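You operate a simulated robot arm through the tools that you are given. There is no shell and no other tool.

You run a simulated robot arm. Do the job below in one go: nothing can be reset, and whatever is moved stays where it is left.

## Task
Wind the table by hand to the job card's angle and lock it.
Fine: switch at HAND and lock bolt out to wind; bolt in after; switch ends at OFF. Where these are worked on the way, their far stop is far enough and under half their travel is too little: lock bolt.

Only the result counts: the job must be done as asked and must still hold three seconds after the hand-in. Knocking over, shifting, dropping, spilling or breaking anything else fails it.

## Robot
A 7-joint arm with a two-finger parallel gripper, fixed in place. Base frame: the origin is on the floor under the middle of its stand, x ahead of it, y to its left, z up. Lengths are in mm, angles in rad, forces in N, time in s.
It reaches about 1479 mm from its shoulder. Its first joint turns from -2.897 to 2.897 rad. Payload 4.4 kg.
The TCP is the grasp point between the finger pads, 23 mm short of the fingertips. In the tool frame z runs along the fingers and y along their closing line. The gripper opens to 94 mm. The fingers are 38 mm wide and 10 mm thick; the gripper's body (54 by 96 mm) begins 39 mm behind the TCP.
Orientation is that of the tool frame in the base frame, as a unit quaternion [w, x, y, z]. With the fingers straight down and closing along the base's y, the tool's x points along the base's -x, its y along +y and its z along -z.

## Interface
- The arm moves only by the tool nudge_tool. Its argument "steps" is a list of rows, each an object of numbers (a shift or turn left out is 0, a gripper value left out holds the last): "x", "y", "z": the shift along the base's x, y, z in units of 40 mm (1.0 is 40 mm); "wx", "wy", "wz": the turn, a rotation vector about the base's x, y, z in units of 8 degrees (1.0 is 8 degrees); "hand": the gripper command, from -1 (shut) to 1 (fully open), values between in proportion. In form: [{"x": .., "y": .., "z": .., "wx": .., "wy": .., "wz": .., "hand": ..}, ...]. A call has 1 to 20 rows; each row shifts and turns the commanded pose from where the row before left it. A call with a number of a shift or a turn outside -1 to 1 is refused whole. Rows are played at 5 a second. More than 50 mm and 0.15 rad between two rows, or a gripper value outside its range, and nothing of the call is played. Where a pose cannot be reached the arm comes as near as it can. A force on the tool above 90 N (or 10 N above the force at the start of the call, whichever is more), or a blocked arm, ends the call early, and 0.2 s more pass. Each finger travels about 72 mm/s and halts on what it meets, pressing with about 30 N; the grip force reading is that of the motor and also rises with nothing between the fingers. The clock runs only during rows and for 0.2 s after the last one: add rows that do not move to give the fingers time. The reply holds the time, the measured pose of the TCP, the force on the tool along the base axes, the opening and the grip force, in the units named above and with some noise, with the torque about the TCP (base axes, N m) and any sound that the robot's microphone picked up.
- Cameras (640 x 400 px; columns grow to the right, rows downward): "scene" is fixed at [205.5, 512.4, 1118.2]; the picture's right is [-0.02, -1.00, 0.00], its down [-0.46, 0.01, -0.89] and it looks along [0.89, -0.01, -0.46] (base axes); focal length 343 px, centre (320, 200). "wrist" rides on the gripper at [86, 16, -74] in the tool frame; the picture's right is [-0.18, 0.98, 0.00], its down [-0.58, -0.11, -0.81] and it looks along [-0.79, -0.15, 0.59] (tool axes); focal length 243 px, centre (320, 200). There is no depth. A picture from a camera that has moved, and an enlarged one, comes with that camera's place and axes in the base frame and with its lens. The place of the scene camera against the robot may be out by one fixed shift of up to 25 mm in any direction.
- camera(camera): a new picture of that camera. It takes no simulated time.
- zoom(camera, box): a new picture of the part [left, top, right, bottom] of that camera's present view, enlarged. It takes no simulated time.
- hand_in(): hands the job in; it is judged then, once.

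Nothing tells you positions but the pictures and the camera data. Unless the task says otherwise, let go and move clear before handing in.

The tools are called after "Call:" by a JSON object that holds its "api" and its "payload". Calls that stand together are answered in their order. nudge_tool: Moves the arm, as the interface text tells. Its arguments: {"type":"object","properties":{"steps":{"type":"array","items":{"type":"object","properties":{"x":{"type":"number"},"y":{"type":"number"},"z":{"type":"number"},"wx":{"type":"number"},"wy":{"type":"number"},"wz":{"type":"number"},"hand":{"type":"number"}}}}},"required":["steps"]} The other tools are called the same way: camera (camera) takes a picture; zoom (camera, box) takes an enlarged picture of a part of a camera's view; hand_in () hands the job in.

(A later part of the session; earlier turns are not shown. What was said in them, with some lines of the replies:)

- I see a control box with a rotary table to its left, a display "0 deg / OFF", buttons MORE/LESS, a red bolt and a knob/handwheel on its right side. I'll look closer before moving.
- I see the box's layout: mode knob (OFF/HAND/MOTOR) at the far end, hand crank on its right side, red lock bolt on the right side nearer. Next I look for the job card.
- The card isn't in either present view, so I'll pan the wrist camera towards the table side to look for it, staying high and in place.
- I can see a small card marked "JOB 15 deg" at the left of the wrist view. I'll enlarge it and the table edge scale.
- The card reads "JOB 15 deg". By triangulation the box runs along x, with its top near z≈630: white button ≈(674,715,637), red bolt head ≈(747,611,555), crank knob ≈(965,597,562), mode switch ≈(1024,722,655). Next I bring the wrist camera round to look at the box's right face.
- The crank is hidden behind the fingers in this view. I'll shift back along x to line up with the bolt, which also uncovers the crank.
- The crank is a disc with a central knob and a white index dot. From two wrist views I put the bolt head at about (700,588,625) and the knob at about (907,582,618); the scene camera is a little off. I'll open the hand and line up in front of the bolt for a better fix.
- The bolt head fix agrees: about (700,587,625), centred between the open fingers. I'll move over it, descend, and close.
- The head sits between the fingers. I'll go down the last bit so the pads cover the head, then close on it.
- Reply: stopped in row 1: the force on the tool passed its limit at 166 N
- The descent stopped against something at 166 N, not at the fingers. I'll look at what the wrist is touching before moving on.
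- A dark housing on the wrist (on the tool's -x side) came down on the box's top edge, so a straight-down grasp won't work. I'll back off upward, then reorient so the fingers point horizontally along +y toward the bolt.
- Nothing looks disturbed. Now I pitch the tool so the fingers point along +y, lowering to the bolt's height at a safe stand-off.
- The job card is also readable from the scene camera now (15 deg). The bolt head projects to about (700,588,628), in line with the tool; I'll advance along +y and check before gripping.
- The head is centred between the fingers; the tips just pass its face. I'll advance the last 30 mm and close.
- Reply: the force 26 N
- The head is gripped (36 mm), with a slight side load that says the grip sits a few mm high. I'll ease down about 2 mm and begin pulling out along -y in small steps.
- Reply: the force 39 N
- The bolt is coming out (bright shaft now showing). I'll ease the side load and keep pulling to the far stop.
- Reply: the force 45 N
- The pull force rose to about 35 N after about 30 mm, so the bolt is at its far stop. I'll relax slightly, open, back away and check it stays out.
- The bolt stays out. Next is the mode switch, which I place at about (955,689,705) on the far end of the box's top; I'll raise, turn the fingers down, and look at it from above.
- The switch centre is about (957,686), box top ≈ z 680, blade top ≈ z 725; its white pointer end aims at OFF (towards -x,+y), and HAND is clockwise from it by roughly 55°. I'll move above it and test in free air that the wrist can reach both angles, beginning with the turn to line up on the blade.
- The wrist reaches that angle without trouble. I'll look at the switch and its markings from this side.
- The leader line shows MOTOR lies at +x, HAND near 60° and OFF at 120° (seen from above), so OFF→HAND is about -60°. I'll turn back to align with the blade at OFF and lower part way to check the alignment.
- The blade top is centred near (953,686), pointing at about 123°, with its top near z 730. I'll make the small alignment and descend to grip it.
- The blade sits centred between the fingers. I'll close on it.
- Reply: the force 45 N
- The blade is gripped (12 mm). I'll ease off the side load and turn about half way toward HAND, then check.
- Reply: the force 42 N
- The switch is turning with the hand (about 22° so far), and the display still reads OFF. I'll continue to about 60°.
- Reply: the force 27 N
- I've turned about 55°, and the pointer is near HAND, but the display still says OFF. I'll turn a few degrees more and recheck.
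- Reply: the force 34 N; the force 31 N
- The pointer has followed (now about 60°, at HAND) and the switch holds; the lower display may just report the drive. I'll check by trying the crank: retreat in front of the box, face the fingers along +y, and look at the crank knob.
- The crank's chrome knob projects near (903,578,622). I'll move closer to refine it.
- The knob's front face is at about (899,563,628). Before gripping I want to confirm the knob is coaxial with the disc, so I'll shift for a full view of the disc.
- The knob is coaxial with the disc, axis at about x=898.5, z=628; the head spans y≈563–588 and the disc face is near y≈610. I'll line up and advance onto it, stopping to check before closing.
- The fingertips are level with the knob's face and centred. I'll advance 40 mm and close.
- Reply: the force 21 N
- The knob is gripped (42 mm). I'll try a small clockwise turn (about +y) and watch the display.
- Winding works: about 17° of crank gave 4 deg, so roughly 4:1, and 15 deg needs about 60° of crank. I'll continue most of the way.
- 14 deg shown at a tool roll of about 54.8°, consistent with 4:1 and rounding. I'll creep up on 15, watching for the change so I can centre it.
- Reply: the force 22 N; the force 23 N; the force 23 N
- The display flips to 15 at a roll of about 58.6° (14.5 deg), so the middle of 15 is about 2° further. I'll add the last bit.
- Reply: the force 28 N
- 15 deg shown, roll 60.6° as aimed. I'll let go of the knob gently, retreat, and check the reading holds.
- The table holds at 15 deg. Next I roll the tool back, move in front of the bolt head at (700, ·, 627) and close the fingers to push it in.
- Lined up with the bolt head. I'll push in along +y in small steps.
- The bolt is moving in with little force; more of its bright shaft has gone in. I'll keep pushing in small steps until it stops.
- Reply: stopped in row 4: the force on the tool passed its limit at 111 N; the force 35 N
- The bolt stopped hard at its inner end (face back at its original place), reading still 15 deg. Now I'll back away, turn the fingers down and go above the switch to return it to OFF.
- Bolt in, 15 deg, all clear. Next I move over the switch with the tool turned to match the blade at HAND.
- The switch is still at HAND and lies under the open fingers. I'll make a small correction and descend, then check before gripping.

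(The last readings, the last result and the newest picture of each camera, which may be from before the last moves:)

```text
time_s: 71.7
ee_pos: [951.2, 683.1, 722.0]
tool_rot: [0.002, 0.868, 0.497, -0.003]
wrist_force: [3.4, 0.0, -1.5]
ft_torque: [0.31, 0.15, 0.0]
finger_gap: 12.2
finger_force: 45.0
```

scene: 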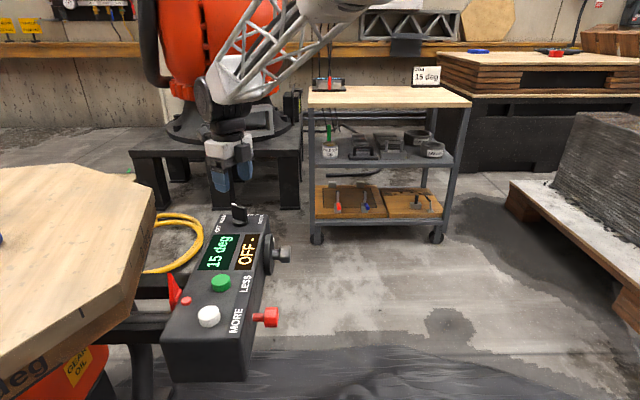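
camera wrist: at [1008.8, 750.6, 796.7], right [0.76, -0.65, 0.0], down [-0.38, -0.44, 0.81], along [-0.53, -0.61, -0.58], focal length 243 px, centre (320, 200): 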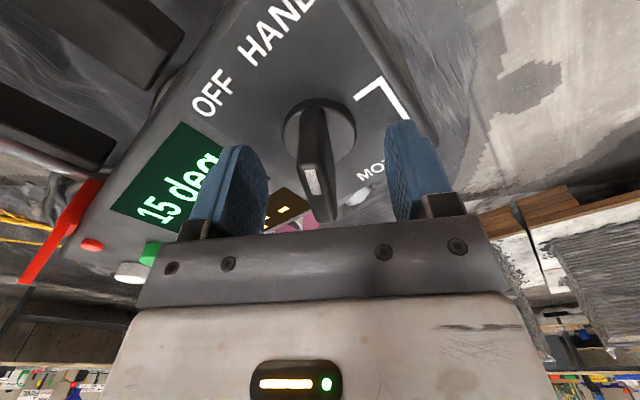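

The blade is gripped with almost no side load. I'll turn it back counter-clockwise about 60° to OFF.

Call:
{"api": "nudge_tool", "payload": {"steps": [{"wz": 0.8}, {"wz": 0.8}, {"wz": 0.8}, {"wz": 0.8}, {"wz": 0.8}, {"wz": 0.8}, {"wz": 0.8}, {"wz": 0.8}, {"wz": 0.8}, {}]}}

Call:
{"api": "camera", "payload": {"camera": "wrist"}}

Call:
{"api": "zoom", "payload": {"camera": "scene", "box": [180, 170, 300, 290]}}

```text
time_s: 73.9
ee_pos: [952.6, 683.8, 722.8]
tool_rot: [0.005, 0.52, 0.854, -0.002]
wrist_force: [65.7, 11.8, -25.9]
ft_torque: [-0.15, 0.19, -0.03]
finger_gap: 12.2
finger_force: 45.1
```

```text
taken
camera wrist: at [926.6, 768.9, 798.2], right [0.96, 0.29, 0.0], down [0.17, -0.56, 0.81], along [0.24, -0.78, -0.58], focal length 243 px, centre (320, 200)
```

wrist: 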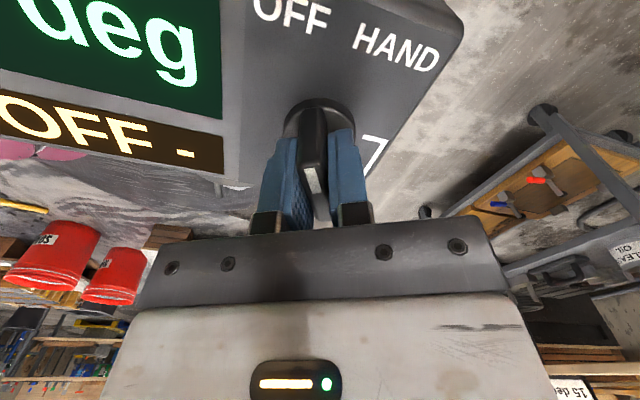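

```text
3.33 times, centred on (240, 230) of scene
camera zoom: at [205.5, 512.4, 1118.2], right [-0.02, -1.0, 0.0], down [-0.46, 0.01, -0.89], along [0.89, -0.01, -0.46], focal length 1143 px, centre (587, 100)
```

zoom: 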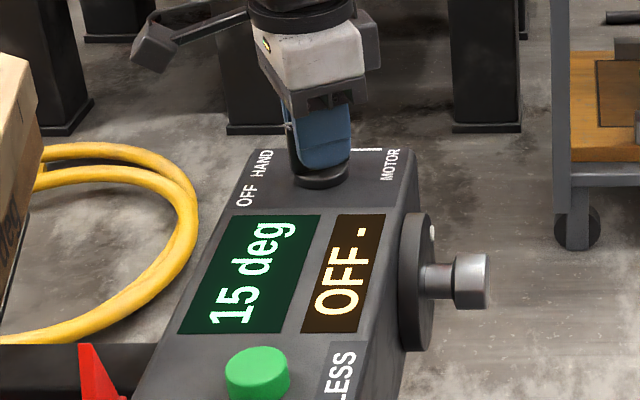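

About 58° turned; there's a side load, so I'll ease toward +x and finish the last 6° to where the pointer began.

Call:
{"api": "nudge_tool", "payload": {"steps": [{"x": 0.04, "y": 0.01}, {"wz": 0.4}, {"wz": 0.35}, {}, {}]}}

Call:
{"api": "zoom", "payload": {"camera": "wrist", "box": [180, 0, 460, 240]}}

```text
time_s: 75.1
ee_pos: [952.3, 683.0, 723.4]
tool_rot: [0.004, 0.475, 0.88, -0.003]
wrist_force: [18.4, -14.7, -7.7]
ft_torque: [-0.62, -0.58, 0.03]
finger_gap: 12.1
finger_force: 45.2
```

```text
1.67 times, centred on (320, 120) of wrist
camera zoom: at [918.2, 765.9, 798.2], right [0.92, 0.39, 0.0], down [0.22, -0.54, 0.81], along [0.31, -0.75, -0.58], focal length 404 px, centre (320, 333)
```

zoom: 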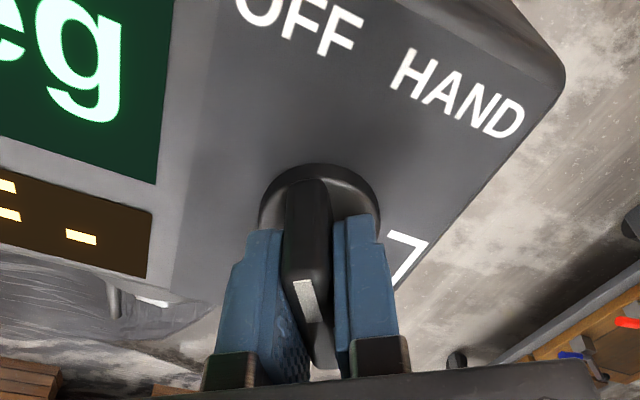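

The pointer is back where it began. I'll release, lift clear and compare with the first picture of the switch.

Call:
{"api": "nudge_tool", "payload": {"steps": [{"hand": 0.5}, {}, {}, {"z": 0.7}, {"z": 0.7}, {"z": 0.7}, {"z": 0.5}, {}]}}

Call:
{"api": "zoom", "payload": {"camera": "scene", "box": [200, 190, 280, 240]}}

Call:
{"api": "zoom", "payload": {"camera": "wrist", "box": [240, 20, 400, 160]}}

Call:
{"api": "camera", "payload": {"camera": "scene"}}

```text
time_s: 76.9
ee_pos: [952.6, 685.4, 826.5]
tool_rot: [0.004, 0.475, 0.88, -0.002]
wrist_force: [0.8, 1.4, -0.2]
ft_torque: [0.01, 0.0, -0.02]
finger_gap: 70.7
finger_force: 0.0
```

```text
8.00 times, centred on (240, 215) of scene
camera zoom: at [205.5, 512.4, 1118.2], right [-0.02, -1.0, 0.0], down [-0.46, 0.01, -0.89], along [0.89, -0.01, -0.46], focal length 2743 px, centre (960, 80)
```

zoom: 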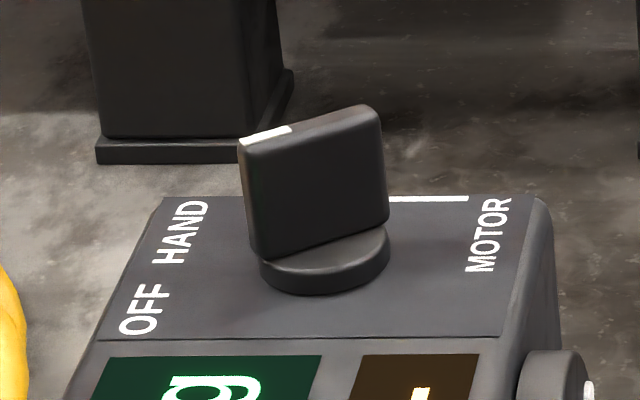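

```text
2.86 times, centred on (320, 90) of wrist
camera zoom: at [917.6, 766.2, 901.4], right [0.92, 0.39, 0.0], down [0.22, -0.54, 0.81], along [0.31, -0.75, -0.58], focal length 693 px, centre (320, 514)
```

zoom: 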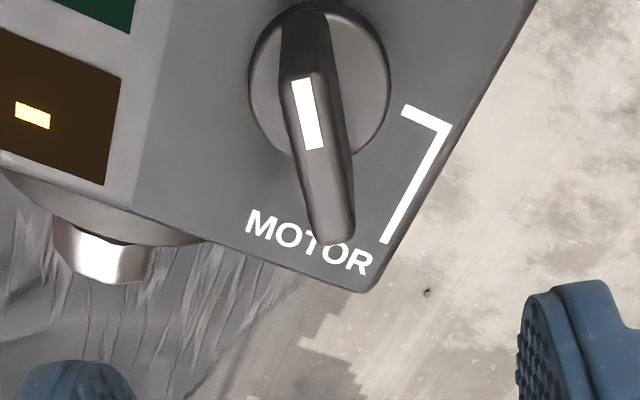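

```text
taken
```

scene: 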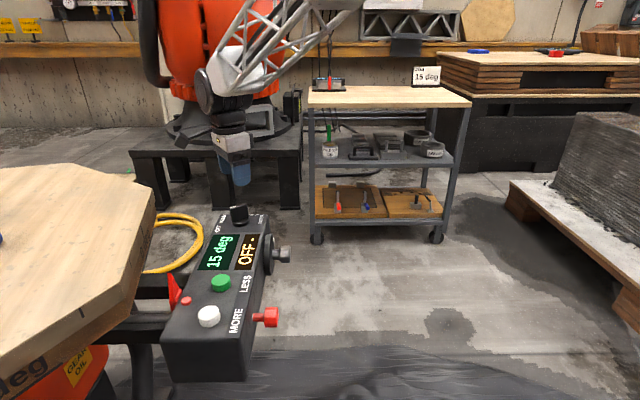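

The switch looks identical to its starting OFF position. I'll check the bolt and display once more and move the arm clear.

Call:
{"api": "nudge_tool", "payload": {"steps": [{"z": 1}, {"z": 0.8, "y": -0.5}, {"y": -1}, {"y": -1}, {"y": -1}, {"y": -1}, {}]}}

Call:
{"api": "zoom", "payload": {"camera": "scene", "box": [150, 280, 310, 380]}}

Call:
{"api": "zoom", "payload": {"camera": "scene", "box": [150, 190, 310, 290]}}

Call:
{"api": "camera", "payload": {"camera": "scene"}}

```text
time_s: 78.5
ee_pos: [953.2, 502.7, 899.2]
tool_rot: [0.003, 0.475, 0.88, -0.002]
wrist_force: [-0.3, -0.3, -0.2]
ft_torque: [-0.01, -0.02, -0.03]
finger_gap: 70.5
finger_force: 0.0
```

```text
4.00 times, centred on (230, 330) of scene
camera zoom: at [205.5, 512.4, 1118.2], right [-0.02, -1.0, 0.0], down [-0.46, 0.01, -0.89], along [0.89, -0.01, -0.46], focal length 1372 px, centre (680, -320)
```

zoom: 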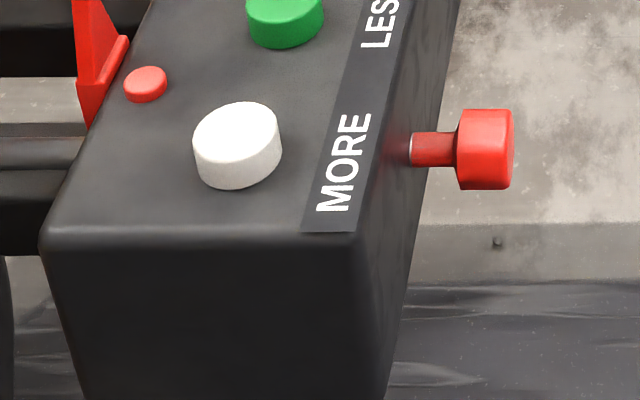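

```text
4.00 times, centred on (230, 240) of scene
camera zoom: at [205.5, 512.4, 1118.2], right [-0.02, -1.0, 0.0], down [-0.46, 0.01, -0.89], along [0.89, -0.01, -0.46], focal length 1372 px, centre (680, 40)
```

zoom: 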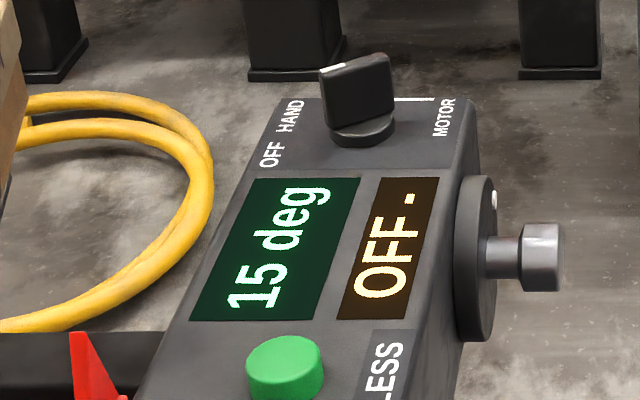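

```text
taken
```

scene: 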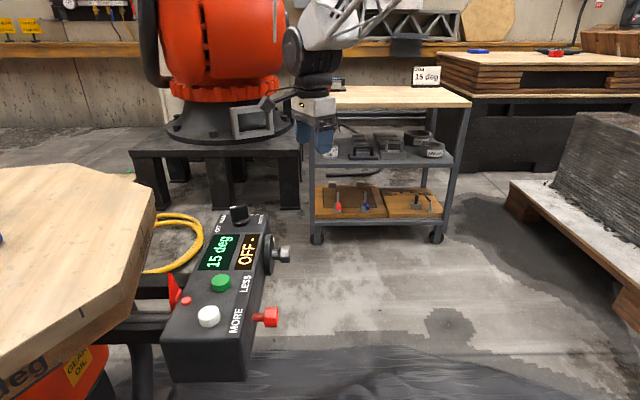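

The display reads 15 deg, the bolt is back in exactly as at the start, the switch is at OFF, and the arm is clear with nothing else disturbed. I'm handing in.

Call:
{"api": "hand_in", "payload": {}}

```text
The job is handed in.
```

The table is wound by hand to the job card's 15 deg and locked, and I've handed the job in; I don't have the verdict.

- **Angle:** the box's display reads 15 deg. I set the crank near the middle of the 15 reading, and the display still read 15 after I let go of the crank and pushed the bolt in.
- **Lock bolt:** I pulled it out to its far stop before winding. I then pushed it back in until it stopped hard, and it looks the same as at the start.
- **Switch:** I turned it to HAND to wind and then back to OFF, where the pointer matches its starting position. The lower display showed OFF throughout, so I judged HAND by the pointer and by the table moving when I wound.
- **Contact:** early on, a housing on the wrist came down on the edge of the control box at 166 N. The pictures showed nothing moved or damaged, and I approached the bolt from the front instead.

The arm is clear of the box.
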